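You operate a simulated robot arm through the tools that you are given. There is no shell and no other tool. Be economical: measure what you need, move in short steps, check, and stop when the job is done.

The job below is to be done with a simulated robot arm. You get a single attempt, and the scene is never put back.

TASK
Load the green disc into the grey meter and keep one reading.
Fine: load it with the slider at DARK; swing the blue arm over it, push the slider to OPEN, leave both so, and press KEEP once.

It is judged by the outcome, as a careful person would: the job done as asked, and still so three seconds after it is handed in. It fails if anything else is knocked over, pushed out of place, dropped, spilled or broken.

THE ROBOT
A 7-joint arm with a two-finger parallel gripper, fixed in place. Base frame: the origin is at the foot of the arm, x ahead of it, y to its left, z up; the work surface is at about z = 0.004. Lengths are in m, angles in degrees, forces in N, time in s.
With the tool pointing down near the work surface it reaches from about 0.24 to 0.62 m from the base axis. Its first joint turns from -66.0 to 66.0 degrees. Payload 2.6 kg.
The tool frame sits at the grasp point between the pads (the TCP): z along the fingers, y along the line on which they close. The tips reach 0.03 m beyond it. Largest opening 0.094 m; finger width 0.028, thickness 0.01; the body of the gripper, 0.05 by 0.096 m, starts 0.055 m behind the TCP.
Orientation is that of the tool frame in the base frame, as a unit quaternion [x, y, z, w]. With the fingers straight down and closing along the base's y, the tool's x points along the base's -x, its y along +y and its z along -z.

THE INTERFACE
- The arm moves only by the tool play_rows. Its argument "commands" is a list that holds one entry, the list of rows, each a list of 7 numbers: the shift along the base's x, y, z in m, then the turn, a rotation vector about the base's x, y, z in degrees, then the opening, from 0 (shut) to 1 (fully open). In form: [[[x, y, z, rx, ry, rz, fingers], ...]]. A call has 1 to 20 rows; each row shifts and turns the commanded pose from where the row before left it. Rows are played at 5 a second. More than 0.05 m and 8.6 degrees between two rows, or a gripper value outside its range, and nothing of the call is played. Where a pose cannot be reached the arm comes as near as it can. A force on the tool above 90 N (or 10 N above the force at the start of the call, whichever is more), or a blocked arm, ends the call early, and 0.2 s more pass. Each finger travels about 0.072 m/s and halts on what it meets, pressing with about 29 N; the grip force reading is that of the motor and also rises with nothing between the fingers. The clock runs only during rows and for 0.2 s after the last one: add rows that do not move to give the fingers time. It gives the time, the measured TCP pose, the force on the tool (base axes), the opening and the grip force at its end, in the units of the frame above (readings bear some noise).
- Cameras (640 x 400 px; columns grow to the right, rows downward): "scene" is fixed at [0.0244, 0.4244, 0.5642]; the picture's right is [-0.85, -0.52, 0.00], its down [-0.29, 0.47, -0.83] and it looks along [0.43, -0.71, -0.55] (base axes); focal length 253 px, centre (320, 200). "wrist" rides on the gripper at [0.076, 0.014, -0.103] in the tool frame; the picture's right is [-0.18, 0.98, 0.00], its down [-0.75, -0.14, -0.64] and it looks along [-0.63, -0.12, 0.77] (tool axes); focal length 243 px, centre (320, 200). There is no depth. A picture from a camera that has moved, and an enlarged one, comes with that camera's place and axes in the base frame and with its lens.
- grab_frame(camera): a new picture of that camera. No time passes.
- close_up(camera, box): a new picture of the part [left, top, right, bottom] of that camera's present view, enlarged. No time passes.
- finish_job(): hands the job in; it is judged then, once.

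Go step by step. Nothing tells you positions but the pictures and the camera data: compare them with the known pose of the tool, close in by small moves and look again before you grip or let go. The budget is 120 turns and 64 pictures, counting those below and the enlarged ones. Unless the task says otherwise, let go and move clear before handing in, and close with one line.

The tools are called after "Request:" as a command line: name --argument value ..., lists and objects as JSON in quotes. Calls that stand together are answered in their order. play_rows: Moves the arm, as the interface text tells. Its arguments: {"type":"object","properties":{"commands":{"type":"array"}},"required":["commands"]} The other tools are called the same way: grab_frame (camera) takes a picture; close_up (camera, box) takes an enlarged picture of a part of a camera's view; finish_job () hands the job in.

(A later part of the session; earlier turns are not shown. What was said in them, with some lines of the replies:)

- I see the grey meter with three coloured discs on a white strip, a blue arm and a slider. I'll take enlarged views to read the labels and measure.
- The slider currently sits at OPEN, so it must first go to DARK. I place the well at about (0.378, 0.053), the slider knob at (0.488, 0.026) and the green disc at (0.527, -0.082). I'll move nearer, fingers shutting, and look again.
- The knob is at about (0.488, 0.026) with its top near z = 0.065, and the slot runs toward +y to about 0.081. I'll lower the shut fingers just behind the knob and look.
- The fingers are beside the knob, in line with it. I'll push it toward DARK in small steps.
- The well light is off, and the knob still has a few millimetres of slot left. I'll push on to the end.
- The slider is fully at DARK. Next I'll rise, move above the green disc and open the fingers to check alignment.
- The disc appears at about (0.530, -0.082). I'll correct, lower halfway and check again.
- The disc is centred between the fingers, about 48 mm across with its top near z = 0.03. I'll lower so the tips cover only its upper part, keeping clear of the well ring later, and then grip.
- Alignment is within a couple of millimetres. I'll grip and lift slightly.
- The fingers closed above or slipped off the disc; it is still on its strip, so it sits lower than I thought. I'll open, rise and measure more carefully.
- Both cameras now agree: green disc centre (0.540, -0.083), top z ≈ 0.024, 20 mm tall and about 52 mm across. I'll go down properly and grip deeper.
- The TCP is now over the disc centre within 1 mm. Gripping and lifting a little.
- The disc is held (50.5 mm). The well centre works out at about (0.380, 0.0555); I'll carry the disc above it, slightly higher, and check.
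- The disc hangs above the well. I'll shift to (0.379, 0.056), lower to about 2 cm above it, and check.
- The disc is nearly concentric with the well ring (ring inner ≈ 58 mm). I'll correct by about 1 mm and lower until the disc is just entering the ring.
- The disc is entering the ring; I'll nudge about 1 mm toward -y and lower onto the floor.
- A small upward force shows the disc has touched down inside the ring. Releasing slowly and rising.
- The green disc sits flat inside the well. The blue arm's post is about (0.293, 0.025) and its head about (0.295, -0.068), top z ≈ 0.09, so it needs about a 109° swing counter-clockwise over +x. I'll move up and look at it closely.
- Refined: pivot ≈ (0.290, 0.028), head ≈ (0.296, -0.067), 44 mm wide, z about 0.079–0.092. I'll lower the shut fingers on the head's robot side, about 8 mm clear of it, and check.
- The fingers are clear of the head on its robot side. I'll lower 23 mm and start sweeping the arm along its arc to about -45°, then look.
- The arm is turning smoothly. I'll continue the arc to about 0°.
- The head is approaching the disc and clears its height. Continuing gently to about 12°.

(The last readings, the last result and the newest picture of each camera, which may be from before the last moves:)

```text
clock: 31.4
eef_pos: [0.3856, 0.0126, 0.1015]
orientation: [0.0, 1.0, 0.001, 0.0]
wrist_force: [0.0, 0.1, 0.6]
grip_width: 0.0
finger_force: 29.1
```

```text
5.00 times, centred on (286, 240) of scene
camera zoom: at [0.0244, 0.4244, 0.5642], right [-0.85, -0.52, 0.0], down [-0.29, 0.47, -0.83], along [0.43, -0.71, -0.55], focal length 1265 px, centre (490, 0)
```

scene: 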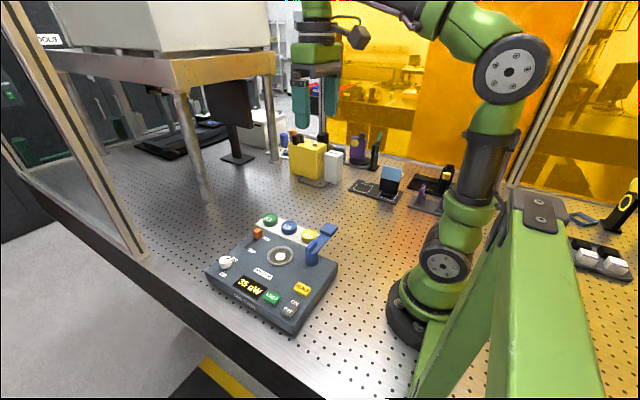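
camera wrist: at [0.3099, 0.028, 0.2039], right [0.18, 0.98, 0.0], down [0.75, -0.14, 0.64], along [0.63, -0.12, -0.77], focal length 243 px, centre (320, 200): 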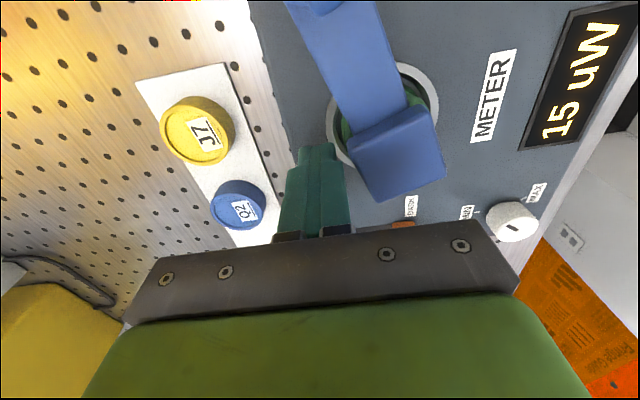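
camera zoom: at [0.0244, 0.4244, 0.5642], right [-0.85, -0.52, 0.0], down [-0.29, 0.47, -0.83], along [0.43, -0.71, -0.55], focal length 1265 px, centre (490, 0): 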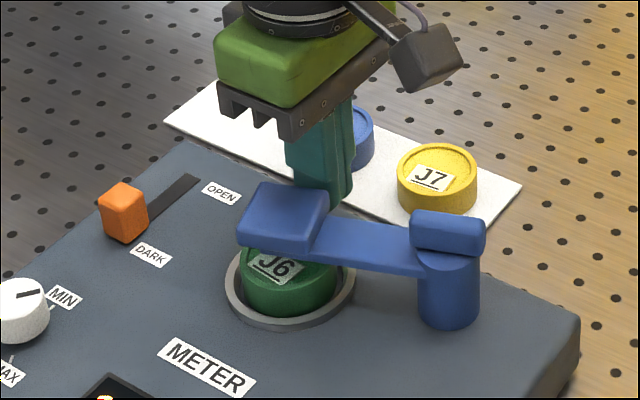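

The reading changed to 15 uW and the head appears within 1–2 mm of centred over the disc. I'll back off, rise and verify from a clearer view.

Request:
play_rows --commands '[[[0, -0.015, 0, 0, 0, 0, 0], [0, 0, 0.04, 0, 0, 0, 0], [0, 0, 0.05, 0, 0, 0, 0], [0, 0.02, 0.04, 0, 0, 0, 0], [0, 0.03, 0.01, 0, 0, 0, 0], [0, 0, 0, 0, 0, 0, 0]]]'

Request:
close_up --camera "wrist" --box '[220, 0, 460, 160]'

Request:
close_up --camera "scene" --box '[238, 220, 318, 280]'

```text
clock: 32.8
eef_pos: [0.3865, 0.0476, 0.2408]
orientation: [0.0, 1.0, 0.0, 0.0]
wrist_force: [0.6, 0.7, 0.2]
grip_width: 0.0
finger_force: 29.1
```

```text
2.50 times, centred on (340, 80) of wrist
camera zoom: at [0.31, 0.0634, 0.3431], right [0.18, 0.98, 0.0], down [0.75, -0.14, 0.64], along [0.63, -0.12, -0.77], focal length 606 px, centre (270, 500)
```

zoom: 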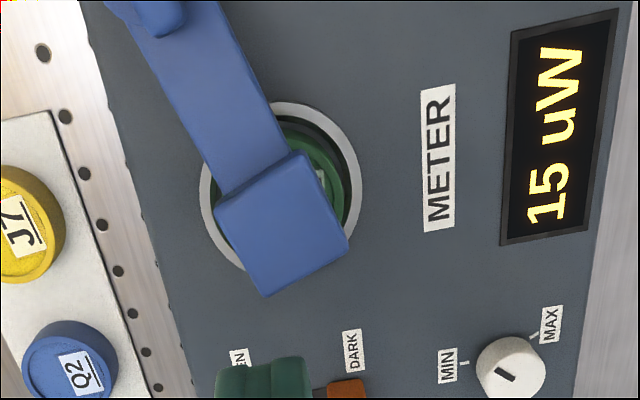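

```text
6.67 times, centred on (278, 250) of scene
camera zoom: at [0.0243, 0.4244, 0.5642], right [-0.85, -0.52, 0.0], down [-0.29, 0.47, -0.83], along [0.43, -0.71, -0.55], focal length 1687 px, centre (600, -133)
```

zoom: 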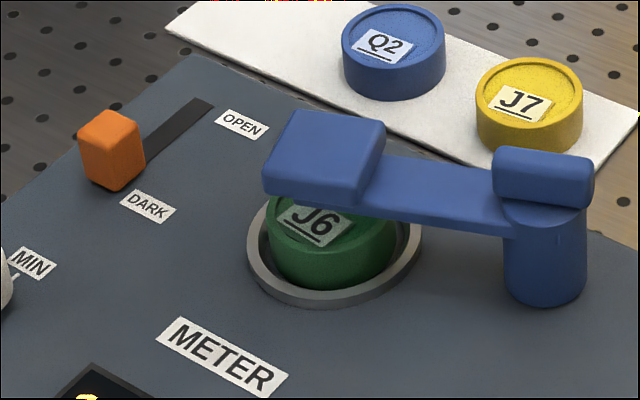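

The head is about 2 mm short of exactly centred over the disc. I'll go back the same way, nudge it 2 mm further, then retreat and rise.

Request:
play_rows --commands '[[[0, -0.03, -0.01, 0, 0, 0, 0], [0, -0.02, -0.04, 0, 0, 0, 0], [0, 0, -0.05, 0, 0, 0, 0], [0, 0, -0.04, 0, 0, 0, 0], [0, 0.01, 0, 0, 0, 0, 0], [0, 0.005, 0, 0, 0, 0, 0], [-0.0005, 0.0023, 0, 0, 0, 0, 0], [0, 0, 0, 0, 0, 0, 0], [0, -0.015, 0, 0, 0, 0, 0], [0, 0, 0.04, 0, 0, 0, 0], [0, 0, 0.05, 0, 0, 0, 0], [0, 0.02, 0.04, 0, 0, 0, 0], [0, 0.03, 0.01, 0, 0, 0, 0], [0, 0, 0, 0, 0, 0, 0]]]'

Request:
close_up --camera "wrist" --box '[220, 0, 460, 160]'

```text
clock: 35.8
eef_pos: [0.3855, 0.0527, 0.2435]
orientation: [0.0, 1.0, 0.0, 0.001]
wrist_force: [-0.2, 0.8, 0.4]
grip_width: 0.0
finger_force: 28.7
```

```text
2.50 times, centred on (340, 80) of wrist
camera zoom: at [0.3096, 0.0666, 0.3463], right [0.18, 0.98, 0.0], down [0.75, -0.14, 0.64], along [0.63, -0.12, -0.77], focal length 606 px, centre (270, 500)
```

zoom: 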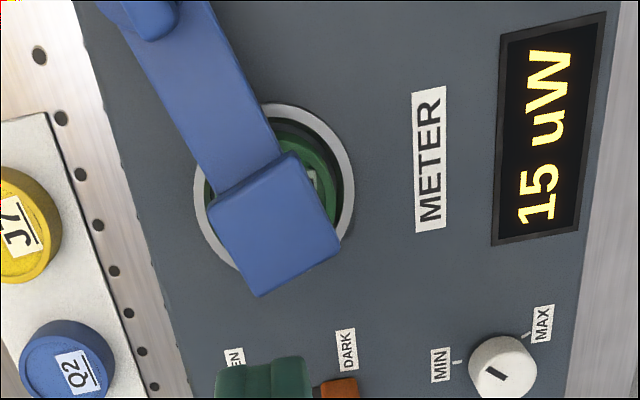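

The head is centred over the disc. Next I'll go to the +y side of the slider knob and lower the shut fingers there.

Request:
play_rows --commands '[[[0.03, 0.015, -0.01, 0, 0, 0, 0], [0.035, 0.018, -0.01, 0, 0, 0, 0], [0.036, 0.017, -0.02, 0, 0, 0, 0], [0, 0, -0.04, 0, 0, 0, 0], [0, 0, -0.03, 0, 0, 0, 0], [0, 0, 0, 0, 0, 0, 0]]]'

Request:
grab_frame --camera "wrist"

```text
clock: 37.2
eef_pos: [0.4852, 0.1017, 0.132]
orientation: [0.0, 1.0, 0.0, 0.0]
wrist_force: [-0.4, -0.3, -0.1]
grip_width: 0.0
finger_force: 29.0
```

```text
16 pictures are left
camera wrist: at [0.4097, 0.1155, 0.2343], right [0.18, 0.98, 0.0], down [0.75, -0.14, 0.64], along [0.63, -0.12, -0.77], focal length 243 px, centre (320, 200)
```

wrist: 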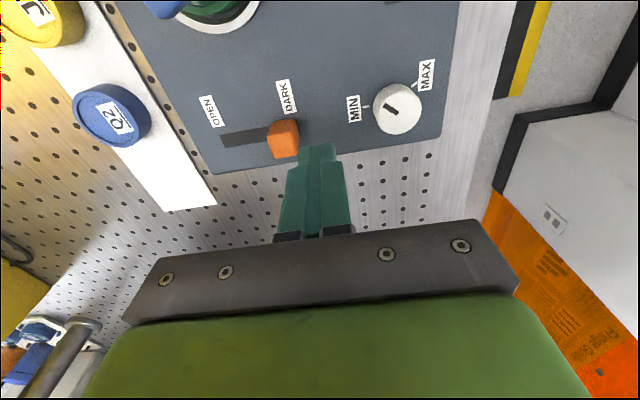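

Alignment is good, with the fingers just beyond the knob's +y face. Lowering and pushing toward OPEN.

Request:
play_rows --commands '[[[0, 0, -0.025, 0, 0, 0, 0], [0, 0, -0.022, 0, 0, 0, 0], [0, -0.009, 0, 0, 0, 0, 0], [0, -0.01, 0, 0, 0, 0, 0], [0, -0.01, 0, 0, 0, 0, 0], [0, -0.01, 0, 0, 0, 0, 0], [0, -0.008, 0, 0, 0, 0, 0], [0, -0.006, 0, 0, 0, 0, 0], [0, 0, 0, 0, 0, 0, 0]]]'

Request:
close_up --camera "wrist" --box '[220, 60, 460, 210]'

```text
clock: 39.2
eef_pos: [0.4862, 0.0478, 0.0843]
orientation: [0.0, 1.0, 0.001, 0.0]
wrist_force: [0.4, -0.4, -0.9]
grip_width: 0.0
finger_force: 29.0
```

```text
2.67 times, centred on (340, 135) of wrist
camera zoom: at [0.4109, 0.0619, 0.1873], right [0.18, 0.98, 0.0], down [0.75, -0.14, 0.64], along [0.63, -0.12, -0.77], focal length 647 px, centre (267, 373)
```

zoom: 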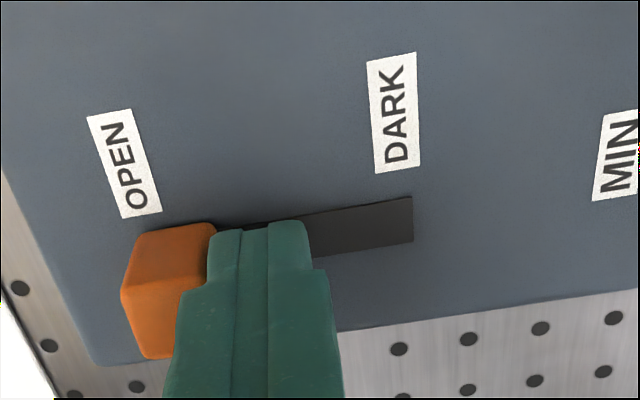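

It's at or near OPEN; I'll push 3 mm more to make sure it's at the end stop.

Request:
play_rows --commands '[[[0, -0.0015, 0, 0, 0, 0, 0], [0, -0.0015, 0, 0, 0, 0, 0], [0, 0, 0, 0, 0, 0, 0]]]'

Request:
play_rows --commands '[[[0, 0.008, 0, 0, 0, 0, 0], [0, 0, 0.04, 0, 0, 0, 0], [0, 0, 0.04, 0, 0, 0, 0], [-0.02, 0.01, 0.03, 0, 0, 0, 0], [-0.04, 0.02, 0.03, 0, 0, 0, 0], [-0.045, 0.02, 0.0, 0, 0, 0, 0], [-0.045, 0.02, 0.0, 0, 0, 0, 0], [0, 0, 0, 0, 0, 0, 0]]]'

Request:
grab_frame --camera "wrist"

Request:
close_up --camera "scene" --box '[200, 200, 344, 335]'

```text
clock: 40.0
eef_pos: [0.4876, 0.046, 0.0848]
orientation: [-0.001, 1.0, 0.0, 0.001]
wrist_force: [5.4, 7.1, -3.1]
grip_width: 0.0001
finger_force: 28.5
```

```text
refused: row 5 steps farther than a row can; nothing moved
```

```text
14 pictures are left
camera wrist: at [0.4107, 0.0603, 0.1873], right [0.18, 0.98, 0.0], down [0.75, -0.14, 0.64], along [0.63, -0.12, -0.77], focal length 243 px, centre (320, 200)
```

wrist: 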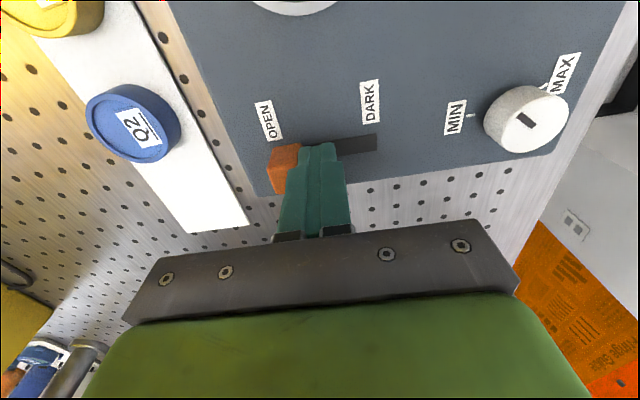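

```text
2.96 times, centred on (272, 268) of scene
camera zoom: at [0.0244, 0.4244, 0.5642], right [-0.85, -0.52, 0.0], down [-0.29, 0.47, -0.83], along [0.43, -0.71, -0.55], focal length 750 px, centre (462, 0)
```

zoom: 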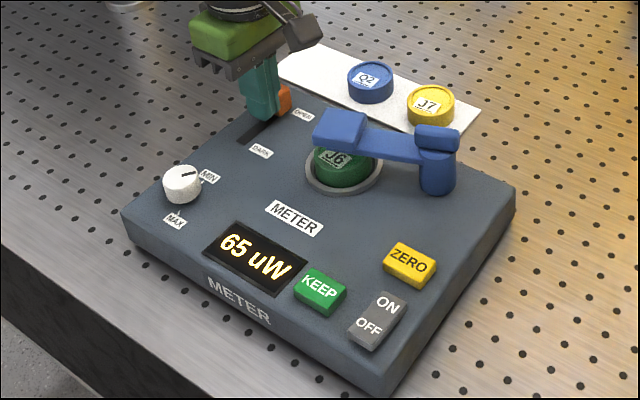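

The slider is against its OPEN stop, the arm covers the disc, and the display shows a steady 65 uW. KEEP is at about (0.308, 0.172); I'll retreat, rise and move above it.

Request:
play_rows --commands '[[[0, 0.008, 0, 0, 0, 0, 0], [0, 0, 0.04, 0, 0, 0, 0], [0, 0, 0.04, 0, 0, 0, 0], [0, 0, 0.035, 0, 0, 0, 0], [-0.036, 0.0235, 0, 0, 0, 0, 0], [-0.036, 0.0235, 0, 0, 0, 0, 0], [-0.036, 0.0235, 0, 0, 0, 0, 0], [-0.036, 0.0235, 0, 0, 0, 0, 0], [-0.036, 0.0235, 0, 0, 0, 0, 0], [0, 0, -0.04, 0, 0, 0, 0], [0, 0, -0.035, 0, 0, 0, 0], [0, 0, 0, 0, 0, 0, 0]]]'

Request:
grab_frame --camera "wrist"

Request:
close_up --camera "scene" --box '[200, 200, 344, 335]'

```text
clock: 42.6
eef_pos: [0.3057, 0.17, 0.1227]
orientation: [0.0, 1.0, 0.0, 0.0]
wrist_force: [0.0, -0.3, 0.0]
grip_width: 0.0
finger_force: 29.3
```

```text
12 pictures are left
camera wrist: at [0.2296, 0.1851, 0.2243], right [0.18, 0.98, 0.0], down [0.75, -0.14, 0.64], along [0.63, -0.12, -0.77], focal length 243 px, centre (320, 200)
```

wrist: 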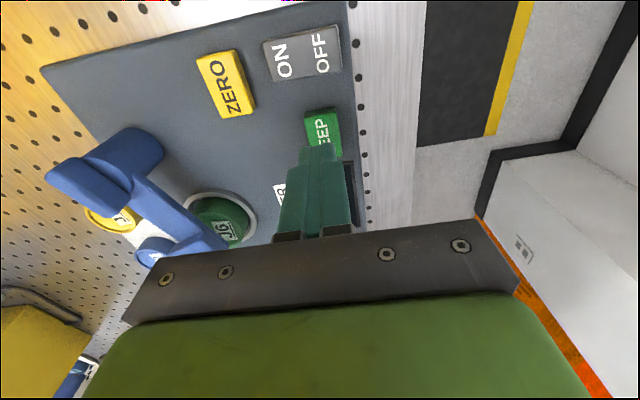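

```text
2.96 times, centred on (272, 268) of scene
camera zoom: at [0.0243, 0.4244, 0.5642], right [-0.85, -0.52, 0.0], down [-0.29, 0.47, -0.83], along [0.43, -0.71, -0.55], focal length 750 px, centre (462, 0)
```

zoom: 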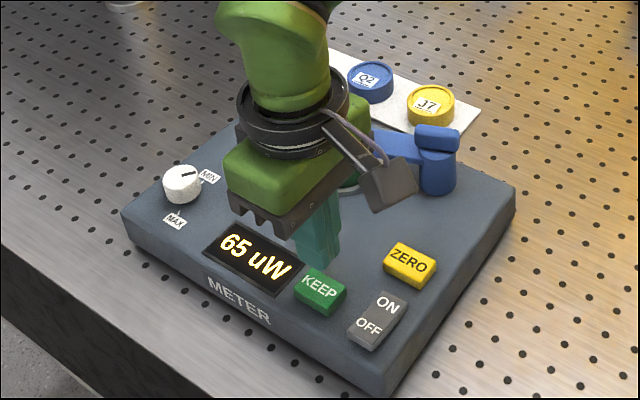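

The fingers are just behind KEEP's centre line by about 2 mm. I'll correct and go down to roughly 5 mm above it.

Request:
play_rows --commands '[[[0.002, 0.002, -0.015, 0, 0, 0, 0], [0, 0, -0.015, 0, 0, 0, 0], [0, 0, 0, 0, 0, 0, 0]]]'

Request:
close_up --camera "scene" --box '[230, 260, 310, 320]'

Request:
close_up --camera "wrist" --box '[240, 90, 400, 210]'

```text
clock: 43.4
eef_pos: [0.3084, 0.1722, 0.0945]
orientation: [0.0, 1.0, 0.0, 0.0]
wrist_force: [-0.2, 0.1, 0.0]
grip_width: 0.0
finger_force: 29.5
```

```text
6.67 times, centred on (270, 290) of scene
camera zoom: at [0.0244, 0.4244, 0.5642], right [-0.85, -0.52, 0.0], down [-0.29, 0.47, -0.83], along [0.43, -0.71, -0.55], focal length 1687 px, centre (653, -400)
```

zoom: 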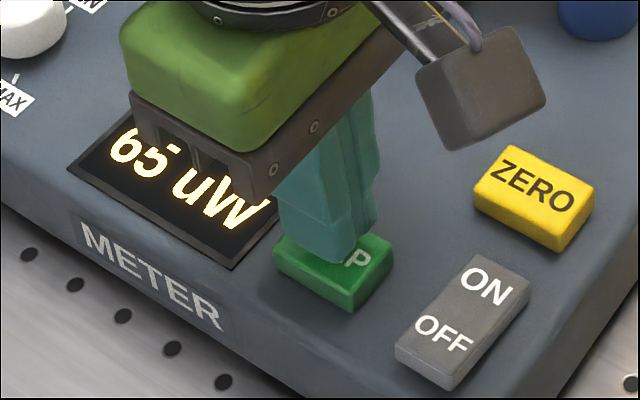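

```text
3.33 times, centred on (320, 150) of wrist
camera zoom: at [0.2324, 0.1868, 0.1962], right [0.18, 0.98, 0.0], down [0.75, -0.14, 0.64], along [0.63, -0.12, -0.77], focal length 809 px, centre (320, 367)
```

zoom: 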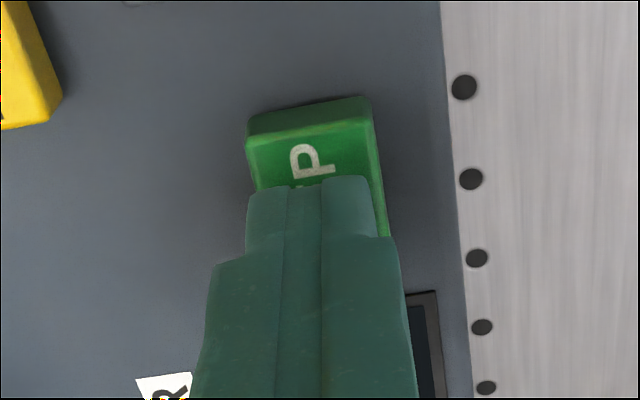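

The tips are over KEEP. I'll press down in small steps, watching the force.

Request:
play_rows --commands '[[[0, 0, -0.002, 0, 0, 0, 0], [0, 0, -0.002, 0, 0, 0, 0], [0, 0, -0.002, 0, 0, 0, 0], [0, 0, 0, 0, 0, 0, 0]]]'

Request:
close_up --camera "scene" --box '[220, 255, 320, 330]'

```text
clock: 44.4
eef_pos: [0.3099, 0.1735, 0.0873]
orientation: [0.001, 1.0, 0.0, 0.001]
wrist_force: [-0.7, -0.8, 0.6]
grip_width: 0.0001
finger_force: 28.8
```

```text
5.33 times, centred on (270, 292) of scene
camera zoom: at [0.0244, 0.4244, 0.5642], right [-0.85, -0.52, 0.0], down [-0.29, 0.47, -0.83], along [0.43, -0.71, -0.55], focal length 1350 px, centre (587, -293)
```

zoom: 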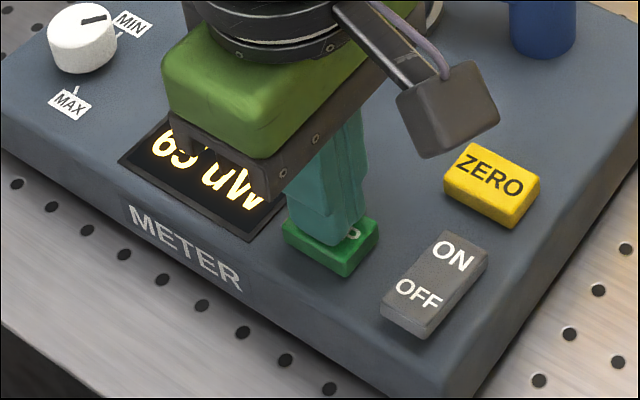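

No contact force yet. Continuing in 1 mm steps.

Request:
play_rows --commands '[[[0, 0, -0.001, 0, 0, 0, 0], [0, 0, -0.001, 0, 0, 0, 0], [0, 0, 0, 0, 0, 0, 0]]]'

```text
clock: 45.2
eef_pos: [0.3102, 0.1711, 0.0857]
orientation: [0.0, 1.0, 0.0, -0.001]
wrist_force: [-0.2, 0.8, 0.7]
grip_width: 0.0
finger_force: 28.7
```

Request:
play_rows --commands '[[[0, 0, -0.001, 0, 0, 0, 0], [0, 0, -0.001, 0, 0, 0, 0], [0, 0, 0, 0, 0, 0, 0]]]'

```text
clock: 46.0
eef_pos: [0.3093, 0.1712, 0.085]
orientation: [0.0, 1.0, -0.001, 0.0]
wrist_force: [-0.2, 0.7, 2.8]
grip_width: 0.0
finger_force: 29.1
```

Contact has begun (about 3 N). I'll press on a little further to actuate the button.

Request:
play_rows --commands '[[[0, 0, -0.001, 0, 0, 0, 0], [0, 0, -0.001, 0, 0, 0, 0], [0, 0, 0, 0, 0, 0, 0]]]'

Request:
close_up --camera "scene" --box '[220, 255, 320, 330]'

```text
clock: 46.8
eef_pos: [0.3087, 0.1727, 0.0821]
orientation: [0.0, 1.0, 0.0, -0.001]
wrist_force: [-5.0, 0.1, 10.4]
grip_width: 0.0001
finger_force: 29.5
```

```text
5.33 times, centred on (270, 292) of scene
camera zoom: at [0.0243, 0.4243, 0.5642], right [-0.85, -0.52, 0.0], down [-0.29, 0.47, -0.83], along [0.43, -0.71, -0.55], focal length 1350 px, centre (587, -293)
```

zoom: 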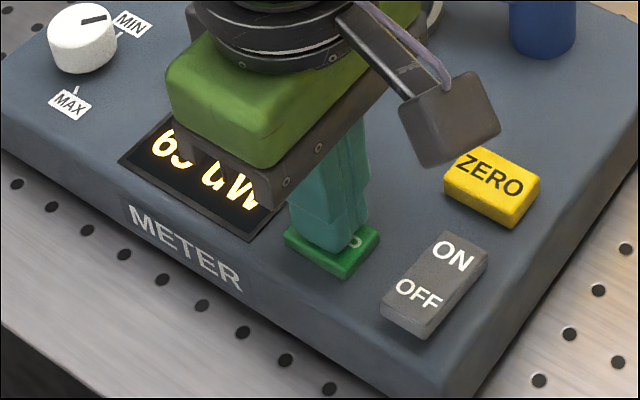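

The button is visibly going down at 10 N. One more millimetre to be sure, without letting up.

Request:
play_rows --commands '[[[0, 0, -0.001, 0, 0, 0, 0], [0, 0, 0, 0, 0, 0, 0]]]'

Request:
close_up --camera "scene" --box '[220, 255, 320, 330]'

```text
clock: 47.4
eef_pos: [0.3095, 0.1731, 0.081]
orientation: [0.0, 1.0, 0.001, 0.0]
wrist_force: [-5.1, -2.3, 14.6]
grip_width: 0.0002
finger_force: 28.9
```

```text
5.33 times, centred on (270, 292) of scene
camera zoom: at [0.0243, 0.4243, 0.5642], right [-0.85, -0.52, 0.0], down [-0.29, 0.47, -0.83], along [0.43, -0.71, -0.55], focal length 1350 px, centre (587, -293)
```

zoom: 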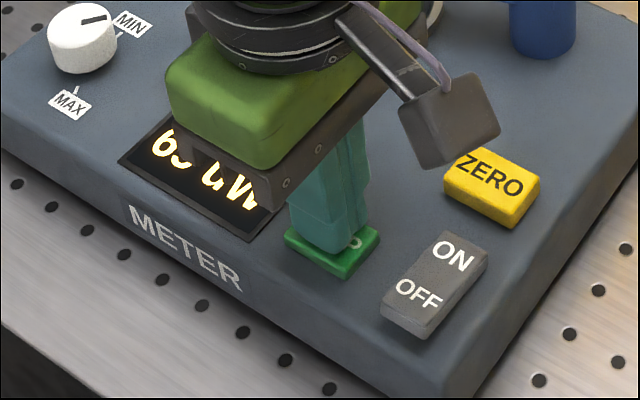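

Force is rising steadily like a spring. I'll push up to 2 mm more to be sure it clicks.

Request:
play_rows --commands '[[[0, 0, -0.001, 0, 0, 0, 0], [0, 0, -0.001, 0, 0, 0, 0], [0, 0, 0, 0, 0, 0, 0]]]'

```text
clock: 48.2
eef_pos: [0.3095, 0.1724, 0.0797]
orientation: [0.0, 1.0, 0.0, 0.001]
wrist_force: [-6.6, -5.5, 24.2]
grip_width: 0.0
finger_force: 28.6
```

The button is bottomed out (24 N). I'll release straight up, move clear and check the display.

Request:
play_rows --commands '[[[0, 0, 0.004, 0, 0, 0, 0], [0, 0, 0.02, 0, 0, 0, 0], [0, 0, 0.04, 0, 0, 0, 0], [0, 0, 0.04, 0, 0, 0, 0], [0, 0, 0.04, 0, 0, 0, 0], [0, -0.03, 0.03, 0, 0, 0, 0], [0, -0.03, 0.03, 0, 0, 0, 0], [0, -0.04, 0.02, 0, 0, 0, 0], [0, -0.04, 0.02, 0, 0, 0, 0], [0, 0, 0, 0, 0, 0, 0]]]'

Request:
close_up --camera "scene" --box '[200, 200, 344, 335]'

Request:
grab_frame --camera "wrist"

```text
clock: 50.4
eef_pos: [0.3081, 0.0311, 0.3236]
orientation: [0.0, 1.0, 0.0, 0.0]
wrist_force: [-0.6, 0.2, -0.1]
grip_width: 0.0001
finger_force: 29.2
```

```text
2.96 times, centred on (272, 268) of scene
camera zoom: at [0.0244, 0.4243, 0.5642], right [-0.85, -0.52, 0.0], down [-0.29, 0.47, -0.83], along [0.43, -0.71, -0.55], focal length 750 px, centre (462, 0)
```

zoom: 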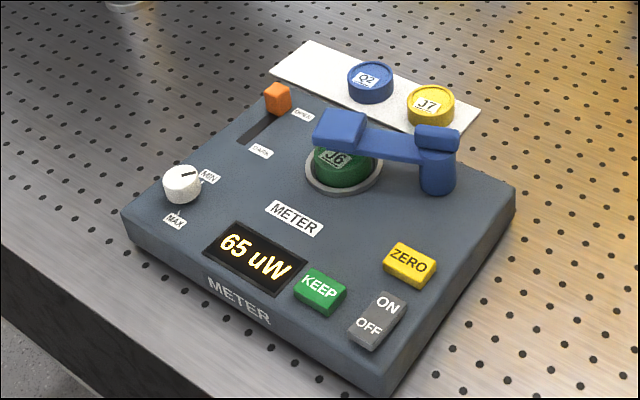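

```text
4 pictures are left
camera wrist: at [0.2318, 0.0451, 0.4253], right [0.18, 0.98, 0.0], down [0.75, -0.14, 0.64], along [0.63, -0.12, -0.77], focal length 243 px, centre (320, 200)
```

wrist: 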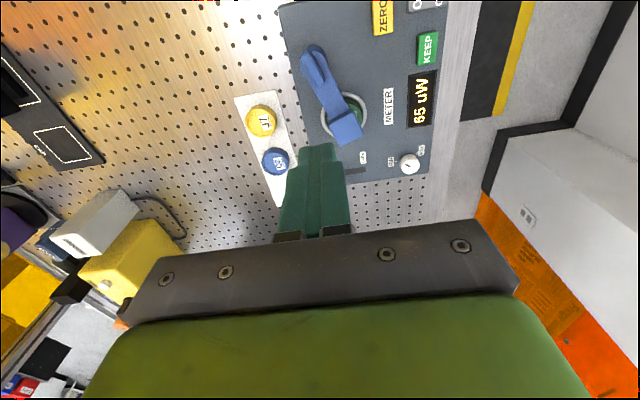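

The disc is in the well under the blue arm, the slider is at OPEN, KEEP was pressed once and has sprung back up, and nothing else has moved. The robot arm is clear, so I'm handing in.

Request:
finish_job

```text
The job is handed in.
```

I loaded the green disc with the slider at DARK, swung the blue arm over it, pushed the slider to OPEN, left both so, and pressed KEEP once at a reading of 65 uW; the display showed no separate sign that the reading was kept.
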